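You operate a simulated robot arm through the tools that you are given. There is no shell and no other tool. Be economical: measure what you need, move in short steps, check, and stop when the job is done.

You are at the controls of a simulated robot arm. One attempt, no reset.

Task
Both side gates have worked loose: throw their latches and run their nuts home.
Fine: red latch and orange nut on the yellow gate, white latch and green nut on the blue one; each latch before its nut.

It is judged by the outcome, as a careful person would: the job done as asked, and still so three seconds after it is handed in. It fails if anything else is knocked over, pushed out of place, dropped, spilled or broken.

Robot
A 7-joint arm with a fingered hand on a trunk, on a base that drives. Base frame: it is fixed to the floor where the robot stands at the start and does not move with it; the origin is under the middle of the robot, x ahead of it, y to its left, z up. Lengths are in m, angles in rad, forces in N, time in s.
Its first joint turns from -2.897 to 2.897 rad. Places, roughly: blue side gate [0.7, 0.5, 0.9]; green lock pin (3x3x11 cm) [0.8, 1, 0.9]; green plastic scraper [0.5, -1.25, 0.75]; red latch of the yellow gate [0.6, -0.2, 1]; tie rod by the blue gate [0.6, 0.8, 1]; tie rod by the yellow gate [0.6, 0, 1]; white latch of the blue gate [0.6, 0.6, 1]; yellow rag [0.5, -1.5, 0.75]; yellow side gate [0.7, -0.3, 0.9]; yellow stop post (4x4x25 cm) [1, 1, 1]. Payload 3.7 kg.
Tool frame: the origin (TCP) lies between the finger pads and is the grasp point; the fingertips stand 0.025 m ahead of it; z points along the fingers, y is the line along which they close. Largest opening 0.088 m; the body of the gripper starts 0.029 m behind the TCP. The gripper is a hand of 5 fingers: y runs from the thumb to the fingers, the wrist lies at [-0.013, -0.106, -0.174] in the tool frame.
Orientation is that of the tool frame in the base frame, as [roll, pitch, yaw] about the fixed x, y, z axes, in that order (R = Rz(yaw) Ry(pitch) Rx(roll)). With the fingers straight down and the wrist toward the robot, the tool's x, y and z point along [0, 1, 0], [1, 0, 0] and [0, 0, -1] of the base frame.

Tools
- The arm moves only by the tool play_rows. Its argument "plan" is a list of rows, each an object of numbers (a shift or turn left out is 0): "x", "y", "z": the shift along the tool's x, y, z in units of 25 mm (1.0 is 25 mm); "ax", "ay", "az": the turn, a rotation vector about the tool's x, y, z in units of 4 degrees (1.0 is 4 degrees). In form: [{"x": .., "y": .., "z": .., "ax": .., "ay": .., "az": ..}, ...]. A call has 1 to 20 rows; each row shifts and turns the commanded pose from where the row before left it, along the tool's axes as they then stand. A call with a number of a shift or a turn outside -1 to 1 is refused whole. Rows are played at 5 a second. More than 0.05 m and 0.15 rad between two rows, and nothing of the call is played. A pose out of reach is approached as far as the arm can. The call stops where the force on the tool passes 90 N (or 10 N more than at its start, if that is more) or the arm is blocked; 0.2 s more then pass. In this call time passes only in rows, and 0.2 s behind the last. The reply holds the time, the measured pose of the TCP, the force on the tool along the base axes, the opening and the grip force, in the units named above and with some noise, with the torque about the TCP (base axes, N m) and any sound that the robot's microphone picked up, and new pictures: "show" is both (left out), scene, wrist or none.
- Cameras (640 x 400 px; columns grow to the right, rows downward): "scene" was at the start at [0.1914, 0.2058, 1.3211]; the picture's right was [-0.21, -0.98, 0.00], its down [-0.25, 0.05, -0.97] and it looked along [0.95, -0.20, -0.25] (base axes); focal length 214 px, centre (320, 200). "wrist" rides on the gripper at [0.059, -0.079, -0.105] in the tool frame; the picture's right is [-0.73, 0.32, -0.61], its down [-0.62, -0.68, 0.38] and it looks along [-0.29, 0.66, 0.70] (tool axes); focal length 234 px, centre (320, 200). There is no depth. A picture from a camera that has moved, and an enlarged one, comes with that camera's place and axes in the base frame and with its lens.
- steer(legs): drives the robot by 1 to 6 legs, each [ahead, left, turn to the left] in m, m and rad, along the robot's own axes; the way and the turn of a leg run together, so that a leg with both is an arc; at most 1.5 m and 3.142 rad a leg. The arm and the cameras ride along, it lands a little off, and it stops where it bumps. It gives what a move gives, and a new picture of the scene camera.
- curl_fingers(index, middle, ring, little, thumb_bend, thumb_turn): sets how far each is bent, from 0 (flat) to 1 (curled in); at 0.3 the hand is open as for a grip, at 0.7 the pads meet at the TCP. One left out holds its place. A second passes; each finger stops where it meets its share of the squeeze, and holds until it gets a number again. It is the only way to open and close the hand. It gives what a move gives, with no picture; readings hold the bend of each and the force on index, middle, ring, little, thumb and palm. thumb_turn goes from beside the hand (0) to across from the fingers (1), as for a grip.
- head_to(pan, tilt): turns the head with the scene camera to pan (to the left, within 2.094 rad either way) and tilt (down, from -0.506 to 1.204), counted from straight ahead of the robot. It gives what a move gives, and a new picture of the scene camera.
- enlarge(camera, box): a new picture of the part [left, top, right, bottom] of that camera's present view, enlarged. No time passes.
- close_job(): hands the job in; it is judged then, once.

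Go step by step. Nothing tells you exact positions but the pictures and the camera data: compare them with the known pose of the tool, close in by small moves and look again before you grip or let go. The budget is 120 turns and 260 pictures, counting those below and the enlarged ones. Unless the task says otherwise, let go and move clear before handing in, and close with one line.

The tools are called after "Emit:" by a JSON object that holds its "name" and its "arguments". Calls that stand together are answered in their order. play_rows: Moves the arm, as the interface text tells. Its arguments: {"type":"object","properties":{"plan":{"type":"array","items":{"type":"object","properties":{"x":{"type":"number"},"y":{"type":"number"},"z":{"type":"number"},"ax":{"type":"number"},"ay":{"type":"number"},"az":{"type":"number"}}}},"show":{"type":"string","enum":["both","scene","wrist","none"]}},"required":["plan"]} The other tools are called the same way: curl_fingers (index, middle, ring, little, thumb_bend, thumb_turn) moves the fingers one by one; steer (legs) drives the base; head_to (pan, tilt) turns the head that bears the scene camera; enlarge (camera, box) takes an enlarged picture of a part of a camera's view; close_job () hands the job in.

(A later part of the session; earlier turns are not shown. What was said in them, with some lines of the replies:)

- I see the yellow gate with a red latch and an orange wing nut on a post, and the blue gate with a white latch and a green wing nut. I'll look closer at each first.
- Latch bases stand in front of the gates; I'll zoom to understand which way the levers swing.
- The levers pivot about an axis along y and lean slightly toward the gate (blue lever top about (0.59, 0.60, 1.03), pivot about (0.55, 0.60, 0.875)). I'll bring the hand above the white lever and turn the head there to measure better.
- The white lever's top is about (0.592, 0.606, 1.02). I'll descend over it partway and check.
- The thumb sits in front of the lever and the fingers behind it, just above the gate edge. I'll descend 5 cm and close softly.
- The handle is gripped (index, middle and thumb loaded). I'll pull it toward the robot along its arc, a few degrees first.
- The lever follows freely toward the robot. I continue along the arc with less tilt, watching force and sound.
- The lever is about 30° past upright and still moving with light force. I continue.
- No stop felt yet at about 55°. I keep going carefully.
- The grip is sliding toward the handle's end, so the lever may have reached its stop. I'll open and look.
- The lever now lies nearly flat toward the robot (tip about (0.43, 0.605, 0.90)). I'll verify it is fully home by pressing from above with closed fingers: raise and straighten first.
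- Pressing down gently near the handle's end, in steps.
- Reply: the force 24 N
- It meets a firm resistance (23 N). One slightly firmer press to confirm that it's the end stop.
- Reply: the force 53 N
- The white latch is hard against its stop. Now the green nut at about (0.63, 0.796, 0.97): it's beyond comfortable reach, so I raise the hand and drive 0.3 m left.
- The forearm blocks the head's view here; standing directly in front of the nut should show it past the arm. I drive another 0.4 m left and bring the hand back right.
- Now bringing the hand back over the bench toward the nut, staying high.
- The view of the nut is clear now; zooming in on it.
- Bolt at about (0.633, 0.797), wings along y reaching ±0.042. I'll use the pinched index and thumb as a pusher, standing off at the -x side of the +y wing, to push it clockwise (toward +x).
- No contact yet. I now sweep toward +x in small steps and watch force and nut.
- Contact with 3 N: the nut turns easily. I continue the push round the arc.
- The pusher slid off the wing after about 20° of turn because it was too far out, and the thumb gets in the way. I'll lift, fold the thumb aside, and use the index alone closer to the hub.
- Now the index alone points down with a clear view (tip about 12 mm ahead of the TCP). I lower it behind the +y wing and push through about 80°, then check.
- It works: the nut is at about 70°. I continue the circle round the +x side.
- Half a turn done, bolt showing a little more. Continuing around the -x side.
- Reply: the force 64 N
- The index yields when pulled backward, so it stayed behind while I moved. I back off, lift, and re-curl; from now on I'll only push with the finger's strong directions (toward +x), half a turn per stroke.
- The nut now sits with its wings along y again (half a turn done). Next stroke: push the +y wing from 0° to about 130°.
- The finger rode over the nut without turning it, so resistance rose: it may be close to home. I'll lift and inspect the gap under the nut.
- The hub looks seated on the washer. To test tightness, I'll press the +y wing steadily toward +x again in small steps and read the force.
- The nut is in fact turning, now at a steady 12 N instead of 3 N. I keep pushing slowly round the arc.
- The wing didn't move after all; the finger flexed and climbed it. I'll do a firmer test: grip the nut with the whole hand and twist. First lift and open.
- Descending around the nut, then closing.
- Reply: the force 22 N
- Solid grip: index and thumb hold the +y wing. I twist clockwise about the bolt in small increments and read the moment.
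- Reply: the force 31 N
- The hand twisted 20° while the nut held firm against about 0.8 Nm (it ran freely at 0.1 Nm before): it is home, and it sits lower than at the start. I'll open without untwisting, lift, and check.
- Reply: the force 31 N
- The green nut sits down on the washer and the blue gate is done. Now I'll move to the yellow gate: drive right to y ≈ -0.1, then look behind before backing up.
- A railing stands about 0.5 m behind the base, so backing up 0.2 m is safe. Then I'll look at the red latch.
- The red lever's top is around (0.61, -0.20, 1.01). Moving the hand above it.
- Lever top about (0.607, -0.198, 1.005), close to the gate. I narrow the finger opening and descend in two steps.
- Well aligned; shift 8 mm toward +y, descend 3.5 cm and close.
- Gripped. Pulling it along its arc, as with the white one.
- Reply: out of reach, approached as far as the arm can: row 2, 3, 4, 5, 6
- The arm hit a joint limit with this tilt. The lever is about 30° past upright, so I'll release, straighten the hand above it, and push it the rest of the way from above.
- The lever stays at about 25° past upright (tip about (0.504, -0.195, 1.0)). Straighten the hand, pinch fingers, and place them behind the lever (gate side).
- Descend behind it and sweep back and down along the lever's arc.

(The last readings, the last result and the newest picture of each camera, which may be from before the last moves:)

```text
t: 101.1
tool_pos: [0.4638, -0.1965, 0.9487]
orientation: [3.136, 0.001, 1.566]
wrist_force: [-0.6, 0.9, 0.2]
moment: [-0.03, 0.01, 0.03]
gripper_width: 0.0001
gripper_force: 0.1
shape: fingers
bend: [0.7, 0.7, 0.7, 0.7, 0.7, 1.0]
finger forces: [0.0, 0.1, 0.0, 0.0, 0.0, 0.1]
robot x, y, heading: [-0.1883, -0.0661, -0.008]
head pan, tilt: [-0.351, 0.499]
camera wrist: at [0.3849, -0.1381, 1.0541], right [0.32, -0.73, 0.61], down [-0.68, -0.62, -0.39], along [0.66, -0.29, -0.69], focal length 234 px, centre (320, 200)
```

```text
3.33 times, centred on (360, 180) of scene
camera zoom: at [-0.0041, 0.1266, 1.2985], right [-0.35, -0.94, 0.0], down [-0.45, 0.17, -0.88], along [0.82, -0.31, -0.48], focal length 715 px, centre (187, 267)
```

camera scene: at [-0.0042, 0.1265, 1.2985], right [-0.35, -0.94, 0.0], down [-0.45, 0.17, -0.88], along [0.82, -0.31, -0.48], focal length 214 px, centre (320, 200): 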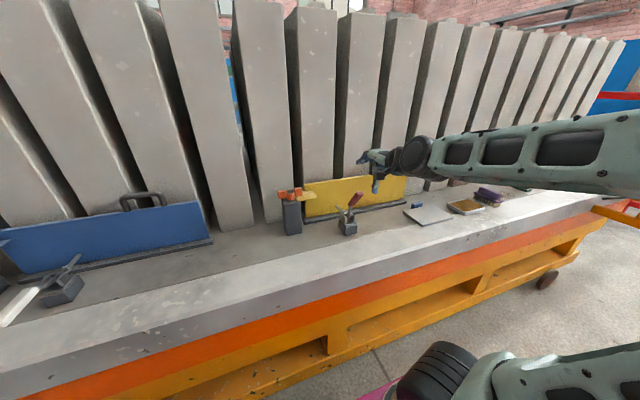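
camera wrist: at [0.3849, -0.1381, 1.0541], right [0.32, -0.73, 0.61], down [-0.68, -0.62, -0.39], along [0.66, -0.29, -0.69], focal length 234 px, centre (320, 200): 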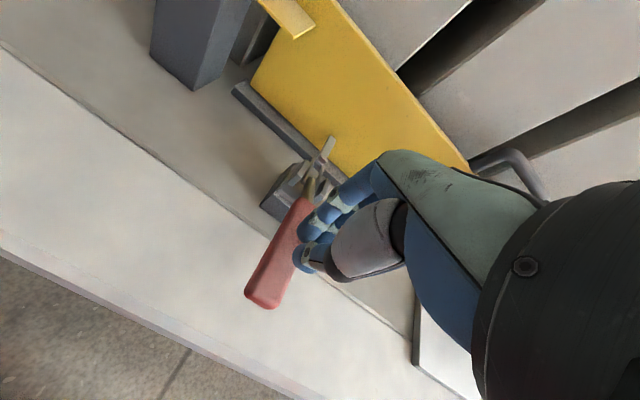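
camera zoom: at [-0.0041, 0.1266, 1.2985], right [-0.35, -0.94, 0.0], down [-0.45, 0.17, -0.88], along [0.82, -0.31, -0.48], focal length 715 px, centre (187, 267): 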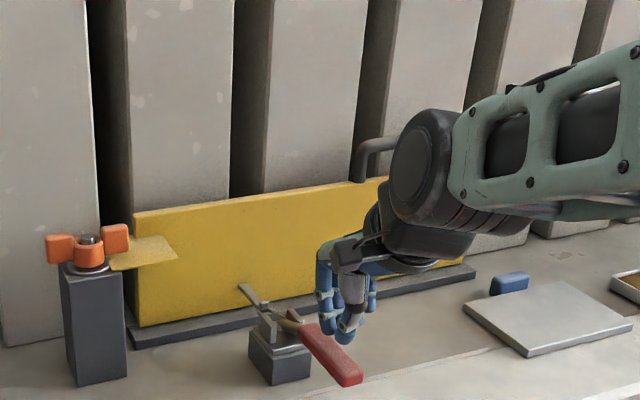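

The lever is down. Press to confirm it's at the stop.

Emit:
{"name": "play_rows", "arguments": {"plan": [{"y": -0.7}, {"z": 0.3}, {"z": 0.2}], "show": "none"}}

Emit:
{"name": "play_rows", "arguments": {"plan": [{"z": 0.2}], "show": "wrist"}}

```text
t: 101.9
tool_pos: [0.4466, -0.1968, 0.9361]
orientation: [3.134, 0.001, 1.565]
wrist_force: [-0.5, 0.3, -0.4]
moment: [-0.01, -0.04, -0.03]
gripper_width: 0.0
gripper_force: 0.1
shape: fingers
bend: [0.7, 0.7, 0.7, 0.7, 0.7, 1.0]
finger forces: [0.0, 0.0, 0.0, 0.1, 0.1, 0.0]
robot x, y, heading: [-0.1901, -0.0665, -0.002]
head pan, tilt: [-0.351, 0.499]
```

```text
t: 102.3
tool_pos: [0.4469, -0.196, 0.9361]
orientation: [3.127, -0.001, 1.564]
wrist_force: [-5.7, -0.9, 36.7]
moment: [0.09, 0.43, -0.01]
gripper_width: 0.0001
gripper_force: 18.6
shape: fingers
bend: [0.7, 0.7, 0.7, 0.7, 0.7, 1.0]
finger forces: [3.1, 0.9, 0.1, 0.1, 32.9, 0.1]
robot x, y, heading: [-0.1916, -0.0685, -0.006]
head pan, tilt: [-0.351, 0.499]
camera wrist: at [0.3673, -0.1369, 1.0389], right [0.31, -0.73, 0.61], down [-0.68, -0.62, -0.39], along [0.67, -0.29, -0.69], focal length 234 px, centre (320, 200)
```

wrist: 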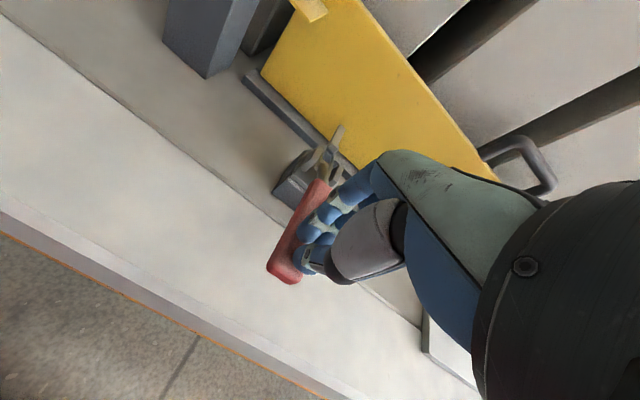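

Red latch is firmly home (37 N on the stop). Next the orange nut: lift, move across, and set the hand to index-only.

Emit:
{"name": "play_rows", "arguments": {"plan": [{"z": -1}, {"z": -1}, {"z": -1}, {"z": -1}, {"z": -1}, {"z": -1}, {"x": 0.9, "y": 0.6}, {"x": 0.9, "y": 0.6}, {"x": 0.9, "y": 0.6}, {"x": 0.9, "y": 0.6}, {"x": 0.9, "y": 0.6}, {"x": 0.9, "y": 0.6}, {"x": 0.9, "y": 0.6}, {"x": 0.9, "y": 0.6}], "show": "none"}}

Emit:
{"name": "curl_fingers", "arguments": {"index": 0.7, "middle": 1, "ring": 1, "little": 1, "thumb_bend": 0, "thumb_turn": 0}}

Emit:
{"name": "play_rows", "arguments": {"plan": [{"z": 0.2}], "show": "both"}}

Emit:
{"name": "enlarge", "arguments": {"camera": "scene", "box": [250, 160, 330, 230]}}

Emit:
{"name": "enlarge", "arguments": {"camera": "wrist", "box": [200, 130, 400, 290]}}

```text
t: 105.3
tool_pos: [0.5662, -0.0168, 1.0837]
orientation: [3.135, 0.001, 1.566]
wrist_force: [-0.1, -0.3, 0.1]
moment: [-0.01, -0.03, 0.01]
gripper_width: 0.0
gripper_force: 0.0
shape: fingers
bend: [0.7, 0.7, 0.7, 0.7, 0.7, 1.0]
finger forces: [0.1, 0.0, 0.0, 0.2, 0.0, 0.1]
robot x, y, heading: [-0.19, -0.0676, -0.008]
head pan, tilt: [-0.351, 0.499]
```

```text
t: 106.3
tool_pos: [0.5659, -0.0169, 1.0825]
orientation: [3.135, -0.001, 1.566]
wrist_force: [0.4, 0.4, 0.5]
moment: [0.01, 0.02, 0.02]
gripper_width: 0.1093
gripper_force: 0.0
shape: fingers
bend: [0.7, 1.0, 1.0, 1.0, 0.0, 0.0]
finger forces: [0.0, 0.0, 0.0, 0.1, 0.0, 0.0]
robot x, y, heading: [-0.1917, -0.0669, -0.006]
head pan, tilt: [-0.351, 0.499]
```

```text
t: 106.7
tool_pos: [0.5664, -0.0173, 1.0767]
orientation: [3.133, -0.002, 1.565]
wrist_force: [0.3, 0.7, 0.4]
moment: [-0.02, 0.03, 0.01]
gripper_width: 0.1094
gripper_force: 0.1
shape: fingers
bend: [0.7, 1.0, 1.0, 1.0, 0.0, 0.0]
finger forces: [0.0, 0.1, 0.0, 0.0, 0.1, 0.0]
robot x, y, heading: [-0.1935, -0.0665, -0.003]
head pan, tilt: [-0.351, 0.499]
camera scene: at [-0.0042, 0.1266, 1.2985], right [-0.35, -0.94, 0.0], down [-0.45, 0.17, -0.88], along [0.82, -0.31, -0.48], focal length 214 px, centre (320, 200)
camera wrist: at [0.4874, 0.0423, 1.1819], right [0.32, -0.73, 0.61], down [-0.68, -0.62, -0.39], along [0.66, -0.29, -0.69], focal length 234 px, centre (320, 200)
```

scene: 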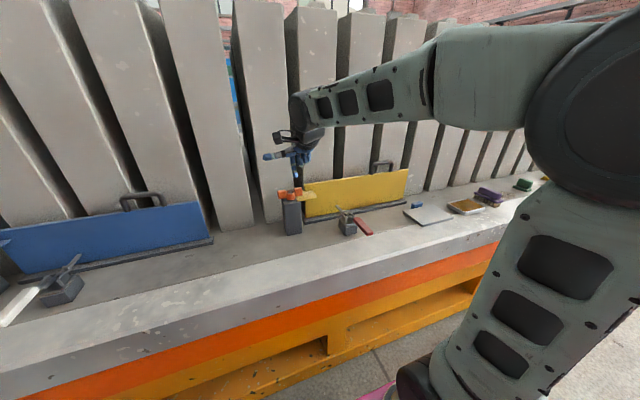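
wrist: 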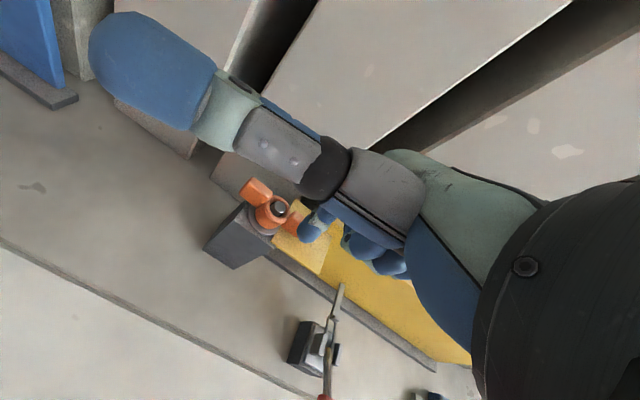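

```text
5.71 times, centred on (290, 195) of scene
camera zoom: at [-0.0042, 0.1266, 1.2985], right [-0.35, -0.94, 0.0], down [-0.45, 0.17, -0.88], along [0.82, -0.31, -0.48], focal length 1226 px, centre (491, 229)
```

zoom: 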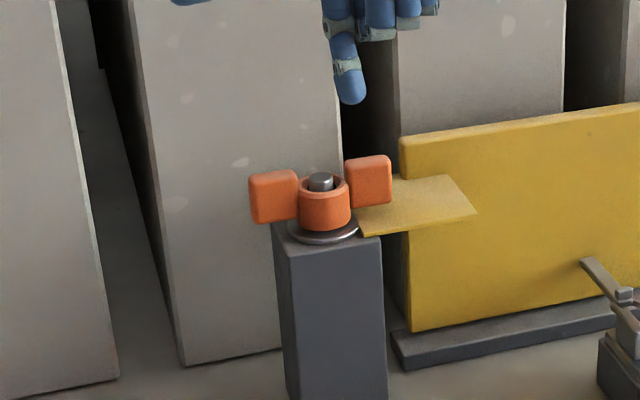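

```text
2.50 times, centred on (300, 210) of wrist
camera zoom: at [0.4874, 0.0423, 1.1819], right [0.32, -0.73, 0.61], down [-0.68, -0.62, -0.39], along [0.66, -0.29, -0.69], focal length 585 px, centre (370, 175)
```

zoom: 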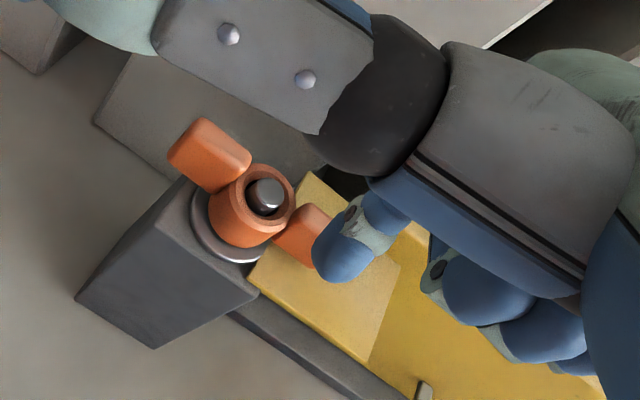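

Orange bolt is at about (0.634, -0.005) with wings along y. Same stroke as before, first to about 80°.

Emit:
{"name": "play_rows", "arguments": {"plan": [{"x": 0.7, "y": 0.55}, {"x": 0.67, "y": 0.55}, {"z": 0.9}, {"z": 0.9}, {"z": 0.9}, {"z": 0.8}, {"y": 0.48}, {"y": 0.42, "x": 0.15}, {"y": 0.44}, {"y": 0.42, "x": -0.15}, {"y": 0.34, "x": -0.29}], "show": "wrist"}}

Emit:
{"name": "enlarge", "arguments": {"camera": "scene", "box": [250, 160, 330, 230]}}

```text
t: 109.1
tool_pos: [0.6464, 0.0114, 0.9882]
orientation: [3.136, -0.001, 1.569]
wrist_force: [-2.9, 1.9, 0.5]
moment: [-0.03, -0.01, 0.03]
gripper_width: 0.1076
gripper_force: 1.5
shape: fingers
bend: [0.7, 1.0, 1.0, 1.0, 0.0, 0.0]
finger forces: [2.5, 0.0, 0.0, 0.0, 0.0, 0.0]
robot x, y, heading: [-0.1924, -0.0669, 0.001]
head pan, tilt: [-0.351, 0.499]
camera wrist: at [0.5676, 0.0705, 1.0927], right [0.32, -0.73, 0.61], down [-0.68, -0.62, -0.39], along [0.66, -0.29, -0.69], focal length 234 px, centre (320, 200)
```

wrist: 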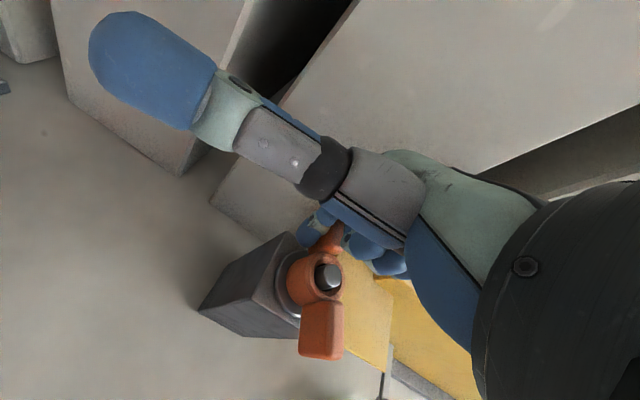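

```text
5.71 times, centred on (290, 195) of scene
camera zoom: at [-0.0043, 0.1268, 1.2985], right [-0.35, -0.94, 0.0], down [-0.45, 0.17, -0.88], along [0.82, -0.31, -0.48], focal length 1226 px, centre (491, 229)
```

zoom: 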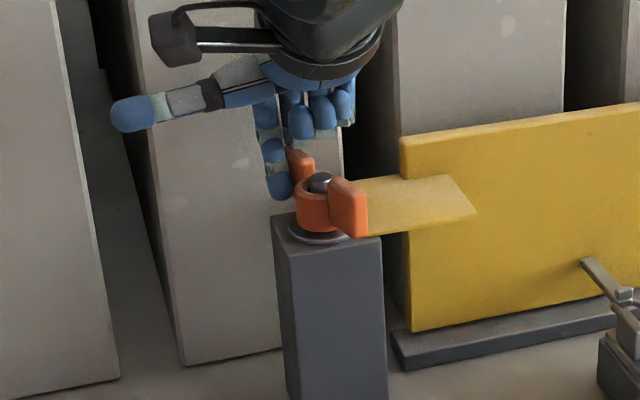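

Turning freely at about 3 N. Continuing around.

Emit:
{"name": "play_rows", "arguments": {"plan": [{"y": 0.22, "x": -0.39}, {"y": 0.07, "x": -0.44}, {"y": -0.08, "x": -0.44}, {"y": -0.23, "x": -0.39}], "show": "none"}}

Emit:
{"name": "play_rows", "arguments": {"plan": [{"y": -0.3, "x": -0.25}], "show": "wrist"}}

Emit:
{"name": "enlarge", "arguments": {"camera": "scene", "box": [250, 160, 330, 230]}}

```text
t: 110.1
tool_pos: [0.6447, -0.0301, 0.9908]
orientation: [3.134, -0.002, 1.565]
wrist_force: [1.6, 2.1, 0.5]
moment: [0.11, -0.01, 0.05]
gripper_width: 0.11
gripper_force: 0.9
shape: fingers
bend: [0.68, 1.0, 1.0, 1.0, 0.0, 0.0]
finger forces: [2.8, 0.0, 0.1, 0.0, 0.0, 0.0]
robot x, y, heading: [-0.192, -0.0643, -0.007]
head pan, tilt: [-0.351, 0.499]
```

```text
t: 110.5
tool_pos: [0.6379, -0.0379, 0.9895]
orientation: [3.135, 0.0, 1.564]
wrist_force: [2.1, 1.8, 1.0]
moment: [0.09, -0.07, -0.01]
gripper_width: 0.1109
gripper_force: 1.1
shape: fingers
bend: [0.66, 1.0, 1.0, 1.0, 0.0, 0.0]
finger forces: [2.9, 0.0, 0.0, 0.0, 0.0, 0.0]
robot x, y, heading: [-0.191, -0.0651, -0.008]
head pan, tilt: [-0.351, 0.499]
camera wrist: at [0.5594, 0.0215, 1.0949], right [0.32, -0.73, 0.61], down [-0.68, -0.62, -0.39], along [0.66, -0.29, -0.69], focal length 234 px, centre (320, 200)
```

wrist: 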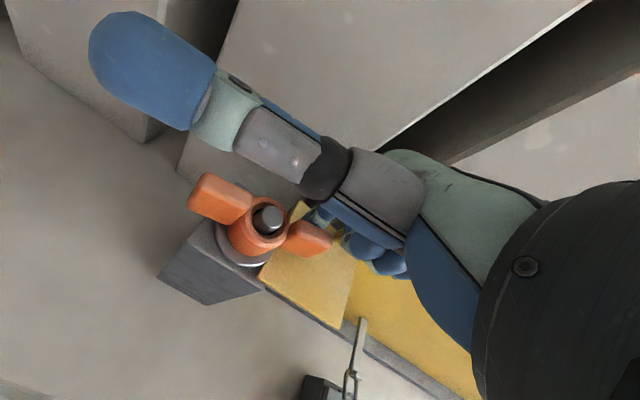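

```text
5.71 times, centred on (290, 195) of scene
camera zoom: at [-0.004, 0.1267, 1.2985], right [-0.35, -0.94, 0.0], down [-0.45, 0.17, -0.88], along [0.82, -0.31, -0.48], focal length 1226 px, centre (491, 229)
```

zoom: 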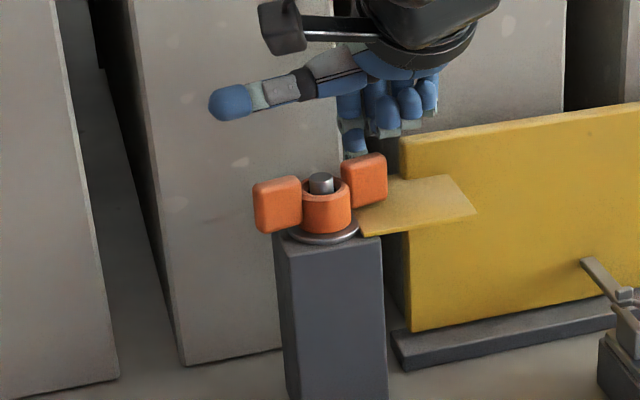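

Half a turn done and still free. Lift and go for the other wing.

Emit:
{"name": "play_rows", "arguments": {"plan": [{"z": -1}, {"z": -1}, {"z": -1}, {"y": -1, "x": 0.95}, {"y": -1, "x": 0.95}, {"z": 1}, {"z": 1}, {"z": 1}, {"z": 0.1}, {"y": 0.38, "x": 0.03}, {"y": 0.34, "x": 0.29}, {"y": 0.42, "x": 0.15}], "show": "wrist"}}

Emit:
{"name": "enlarge", "arguments": {"camera": "scene", "box": [250, 160, 330, 230]}}

```text
t: 113.1
tool_pos: [0.6162, 0.0212, 0.9862]
orientation: [3.134, 0.0, 1.565]
wrist_force: [-18.9, -7.1, 5.9]
moment: [0.05, -0.08, 0.04]
gripper_width: 0.0998
gripper_force: 9.0
shape: fingers
bend: [0.71, 1.0, 1.0, 1.0, 0.0, 0.0]
finger forces: [18.6, 0.0, 0.1, 0.1, 0.0, 0.1]
robot x, y, heading: [-0.1906, -0.0673, -0.004]
head pan, tilt: [-0.351, 0.499]
camera wrist: at [0.5375, 0.08, 1.0913], right [0.32, -0.73, 0.61], down [-0.68, -0.62, -0.39], along [0.66, -0.29, -0.69], focal length 234 px, centre (320, 200)
```

wrist: 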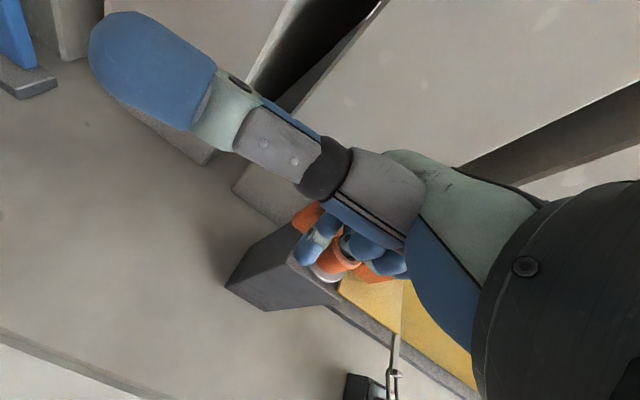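

```text
5.71 times, centred on (290, 195) of scene
camera zoom: at [-0.0053, 0.1263, 1.2987], right [-0.35, -0.94, 0.0], down [-0.45, 0.17, -0.88], along [0.82, -0.31, -0.48], focal length 1226 px, centre (491, 229)
```

zoom: 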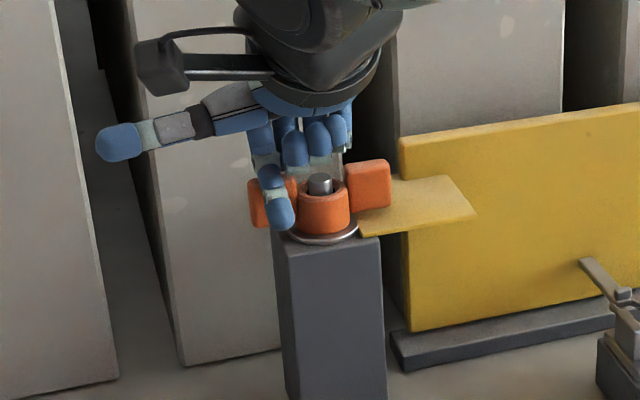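

The resistance rose to 19 N at about half a turn, same as on the blue one. I finish with the whole-hand grip and twist.

Emit:
{"name": "play_rows", "arguments": {"plan": [{"y": -0.3}, {"z": -1}, {"z": -1}, {"z": -1}, {"z": -0.5, "y": 0.5}, {"y": 0.4}], "show": "none"}}

Emit:
{"name": "curl_fingers", "arguments": {"index": 0.3, "middle": 0.3, "ring": 0.3, "little": 0.3, "thumb_bend": 0.3, "thumb_turn": 1}}

Emit:
{"name": "play_rows", "arguments": {"plan": [{"z": -0.05}], "show": "wrist"}}

Emit:
{"name": "enlarge", "arguments": {"camera": "scene", "box": [250, 160, 330, 230]}}

```text
t: 114.5
tool_pos: [0.6309, 0.0232, 1.0744]
orientation: [3.135, -0.001, 1.564]
wrist_force: [0.7, 0.8, 0.0]
moment: [0.0, -0.01, -0.01]
gripper_width: 0.1088
gripper_force: 0.0
shape: fingers
bend: [0.7, 1.0, 1.0, 1.0, 0.0, 0.0]
finger forces: [0.0, 0.1, 0.1, 0.0, 0.1, 0.0]
robot x, y, heading: [-0.19, -0.0662, -0.005]
head pan, tilt: [-0.351, 0.499]
```

```text
t: 115.5
tool_pos: [0.6319, 0.023, 1.073]
orientation: [3.134, 0.001, 1.565]
wrist_force: [0.9, -0.3, 0.4]
moment: [-0.06, -0.01, 0.01]
gripper_width: 0.0851
gripper_force: 0.1
shape: fingers
bend: [0.3, 0.3, 0.3, 0.3, 0.3, 0.97]
finger forces: [0.0, 0.0, 0.1, 0.0, 0.0, 0.0]
robot x, y, heading: [-0.1902, -0.0666, -0.007]
head pan, tilt: [-0.351, 0.499]
```

```text
t: 115.9
tool_pos: [0.6319, 0.0229, 1.0735]
orientation: [3.135, 0.0, 1.564]
wrist_force: [0.0, 0.5, 0.7]
moment: [-0.01, -0.01, 0.0]
gripper_width: 0.0851
gripper_force: 0.1
shape: fingers
bend: [0.3, 0.3, 0.3, 0.3, 0.3, 0.97]
finger forces: [0.0, 0.1, 0.1, 0.0, 0.0, 0.0]
robot x, y, heading: [-0.191, -0.0679, -0.003]
head pan, tilt: [-0.351, 0.499]
camera wrist: at [0.5533, 0.0822, 1.1792], right [0.32, -0.73, 0.61], down [-0.68, -0.62, -0.39], along [0.66, -0.29, -0.69], focal length 234 px, centre (320, 200)
```

wrist: 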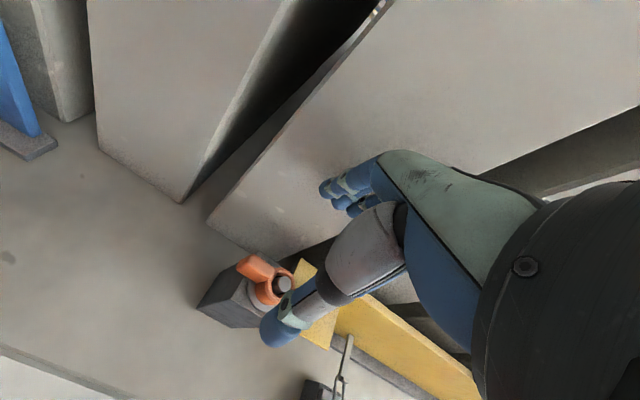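

```text
5.71 times, centred on (290, 195) of scene
camera zoom: at [-0.0041, 0.1266, 1.2985], right [-0.35, -0.94, 0.0], down [-0.45, 0.17, -0.88], along [0.82, -0.31, -0.48], focal length 1226 px, centre (491, 229)
```

zoom: 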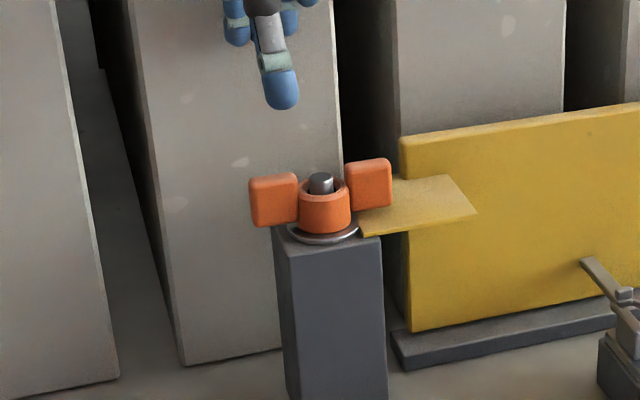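

The nut now sits 2 mm lower. Descend, grip, and twist.

Emit:
{"name": "play_rows", "arguments": {"plan": [{"z": 0.9}, {"z": 0.9}, {"z": 0.9}, {"z": 0.7}], "show": "none"}}

Emit:
{"name": "curl_fingers", "arguments": {"index": 0.75, "middle": 0.75, "ring": 0.75, "little": 0.75, "thumb_bend": 0.75}}

Emit:
{"name": "play_rows", "arguments": {"plan": [{"az": 1, "y": 0.074}, {"az": 1, "y": 0.074}, {"az": 1, "y": 0.074}], "show": "none"}}

Emit:
{"name": "play_rows", "arguments": {"plan": [{"az": 1, "y": 0.074}, {"az": 1, "y": 0.074}], "show": "none"}}

Emit:
{"name": "enlarge", "arguments": {"camera": "scene", "box": [250, 160, 330, 230]}}

```text
t: 116.9
tool_pos: [0.6307, 0.0237, 0.9904]
orientation: [3.134, 0.001, 1.567]
wrist_force: [0.4, 0.4, 0.0]
moment: [-0.02, 0.02, 0.02]
gripper_width: 0.0849
gripper_force: 0.0
shape: fingers
bend: [0.3, 0.3, 0.3, 0.3, 0.3, 0.97]
finger forces: [0.1, 0.0, 0.1, 0.1, 0.1, 0.0]
robot x, y, heading: [-0.1919, -0.0667, -0.004]
head pan, tilt: [-0.351, 0.499]
```

```text
t: 117.9
tool_pos: [0.634, 0.0225, 0.99]
orientation: [3.134, 0.001, 1.569]
wrist_force: [22.2, 4.5, -3.7]
moment: [0.11, -0.33, 0.52]
gripper_width: 0.0051
gripper_force: 20.4
shape: fingers
bend: [0.73, 0.62, 0.61, 0.74, 0.66, 1.0]
finger forces: [6.1, 10.6, 10.4, 5.7, 8.6, 0.0]
robot x, y, heading: [-0.1913, -0.0657, -0.005]
head pan, tilt: [-0.351, 0.499]
```

```text
t: 118.7
tool_pos: [0.6382, 0.0217, 0.9898]
orientation: [3.135, -0.002, 1.356]
wrist_force: [14.7, 8.3, -0.3]
moment: [0.11, -0.12, 0.67]
gripper_width: 0.0057
gripper_force: 21.6
shape: fingers
bend: [0.74, 0.63, 0.61, 0.74, 0.64, 1.0]
finger forces: [2.7, 8.8, 10.5, 8.7, 12.6, 0.0]
robot x, y, heading: [-0.1881, -0.064, -0.001]
head pan, tilt: [-0.351, 0.499]
```

```text
t: 119.3
tool_pos: [0.6415, 0.0207, 0.991]
orientation: [3.135, -0.004, 1.219]
wrist_force: [13.8, 12.7, 1.2]
moment: [0.22, -0.05, 0.79]
gripper_width: 0.0065
gripper_force: 26.3
shape: fingers
bend: [0.75, 0.64, 0.61, 0.74, 0.61, 1.0]
finger forces: [0.9, 8.4, 12.7, 14.3, 15.0, 0.1]
robot x, y, heading: [-0.1917, -0.0641, -0.008]
head pan, tilt: [-0.351, 0.499]
```

```text
5.71 times, centred on (290, 195) of scene
camera zoom: at [-0.0037, 0.1272, 1.2983], right [-0.35, -0.94, 0.0], down [-0.45, 0.17, -0.88], along [0.82, -0.31, -0.48], focal length 1226 px, centre (491, 229)
```

zoom: 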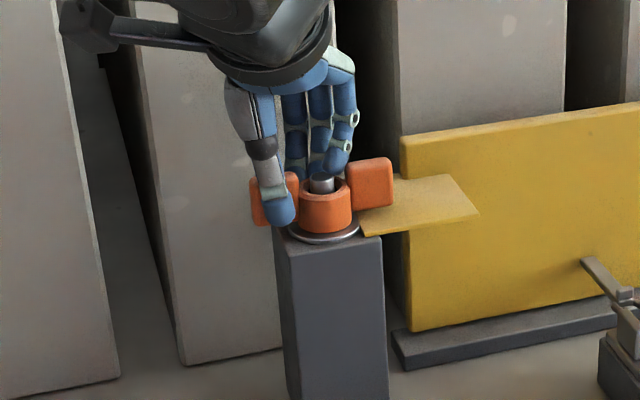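

The nut holds against about 0.8 Nm. A bit more twist for certainty, then open and lift without untwisting.

Emit:
{"name": "play_rows", "arguments": {"plan": [{"az": 1, "y": 0.074}, {"az": 1, "y": 0.074}], "show": "none"}}

Emit:
{"name": "curl_fingers", "arguments": {"index": 0.25, "middle": 0.25, "ring": 0.25, "little": 0.25, "thumb_bend": 0.2}}

Emit:
{"name": "play_rows", "arguments": {"plan": [{"z": -0.8}, {"z": -1}, {"z": -1}, {"z": -1}, {"z": -1}, {"z": -1, "az": -1}, {"z": -1, "az": -1}, {"z": -1, "az": -1}, {"az": -1}, {"az": -1}, {"az": -1}, {"az": -1}, {"y": -1}, {"y": -1}, {"y": -1}, {"y": -1}], "show": "scene"}}

Emit:
{"name": "enlarge", "arguments": {"camera": "scene", "box": [250, 160, 330, 230]}}

Emit:
{"name": "enlarge", "arguments": {"camera": "scene", "box": [270, 140, 450, 260]}}

```text
t: 119.9
tool_pos: [0.6447, 0.0201, 0.9899]
orientation: [3.135, -0.004, 1.08]
wrist_force: [11.2, 13.7, 4.3]
moment: [0.1, -0.08, 0.92]
gripper_width: 0.0092
gripper_force: 32.4
shape: fingers
bend: [0.75, 0.66, 0.62, 0.74, 0.59, 1.0]
finger forces: [0.0, 7.8, 15.4, 21.6, 19.8, 0.1]
robot x, y, heading: [-0.1897, -0.0661, -0.008]
head pan, tilt: [-0.351, 0.499]
```

```text
t: 120.9
tool_pos: [0.6446, 0.0185, 0.9893]
orientation: [3.137, -0.004, 1.077]
wrist_force: [0.3, 0.1, 0.8]
moment: [0.01, 0.0, 0.0]
gripper_width: 0.0975
gripper_force: 0.0
shape: fingers
bend: [0.25, 0.25, 0.25, 0.25, 0.2, 0.97]
finger forces: [0.0, 0.0, 0.1, 0.1, 0.0, 0.0]
robot x, y, heading: [-0.1925, -0.0647, -0.008]
head pan, tilt: [-0.351, 0.499]
```

```text
t: 124.3
tool_pos: [0.5446, 0.0216, 1.1885]
orientation: [3.138, -0.001, 1.568]
wrist_force: [0.2, -0.5, -0.2]
moment: [-0.02, 0.02, 0.01]
gripper_width: 0.0972
gripper_force: 0.1
shape: fingers
bend: [0.25, 0.25, 0.25, 0.25, 0.2, 0.97]
finger forces: [0.0, 0.0, 0.0, 0.1, 0.1, 0.0]
robot x, y, heading: [-0.1958, -0.0663, -0.006]
head pan, tilt: [-0.351, 0.499]
camera scene: at [-0.0039, 0.1267, 1.2985], right [-0.35, -0.94, 0.0], down [-0.45, 0.17, -0.88], along [0.82, -0.31, -0.48], focal length 214 px, centre (320, 200)
```

scene: 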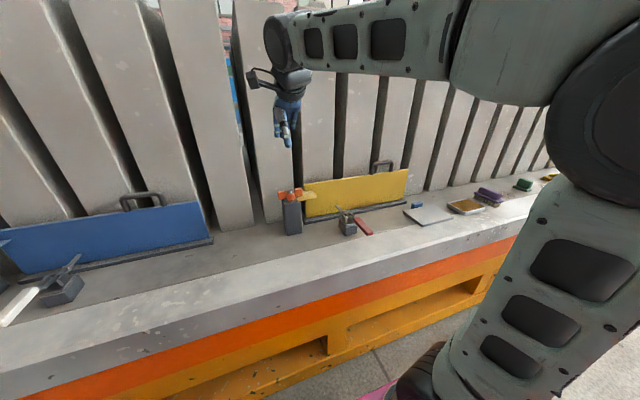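

```text
5.71 times, centred on (290, 195) of scene
camera zoom: at [-0.0039, 0.1267, 1.2985], right [-0.35, -0.94, 0.0], down [-0.45, 0.17, -0.88], along [0.82, -0.31, -0.48], focal length 1226 px, centre (491, 229)
```

zoom: 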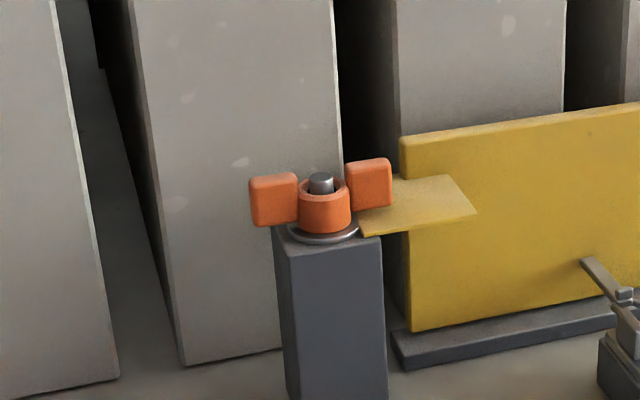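

```text
3.33 times, centred on (360, 200) of scene
camera zoom: at [-0.0039, 0.1267, 1.2985], right [-0.35, -0.94, 0.0], down [-0.45, 0.17, -0.88], along [0.82, -0.31, -0.48], focal length 715 px, centre (187, 200)
```

zoom: 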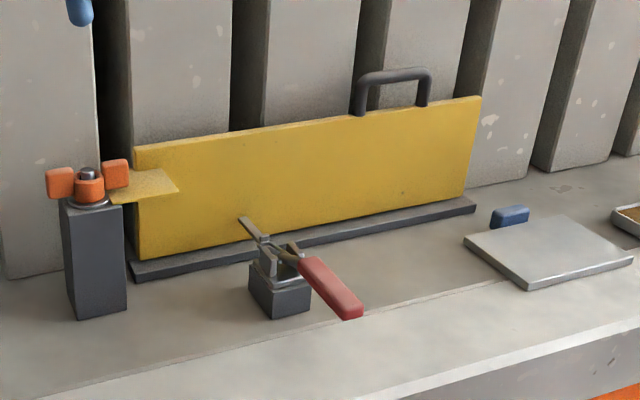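

Both levers lie thrown against their stops, both nuts are seated tight, nothing else was disturbed, and the hand is clear. Handing in.

Emit:
{"name": "close_job", "arguments": {}}

```text
The job is handed in.
```

The job is handed in: both latches are thrown against their stops, and both nuts were run down after their latches until they would not turn further. The nuts turned about half a turn each and then held at roughly 0.8–0.9 Nm. Nothing else on the bench was disturbed as far as the pictures show.
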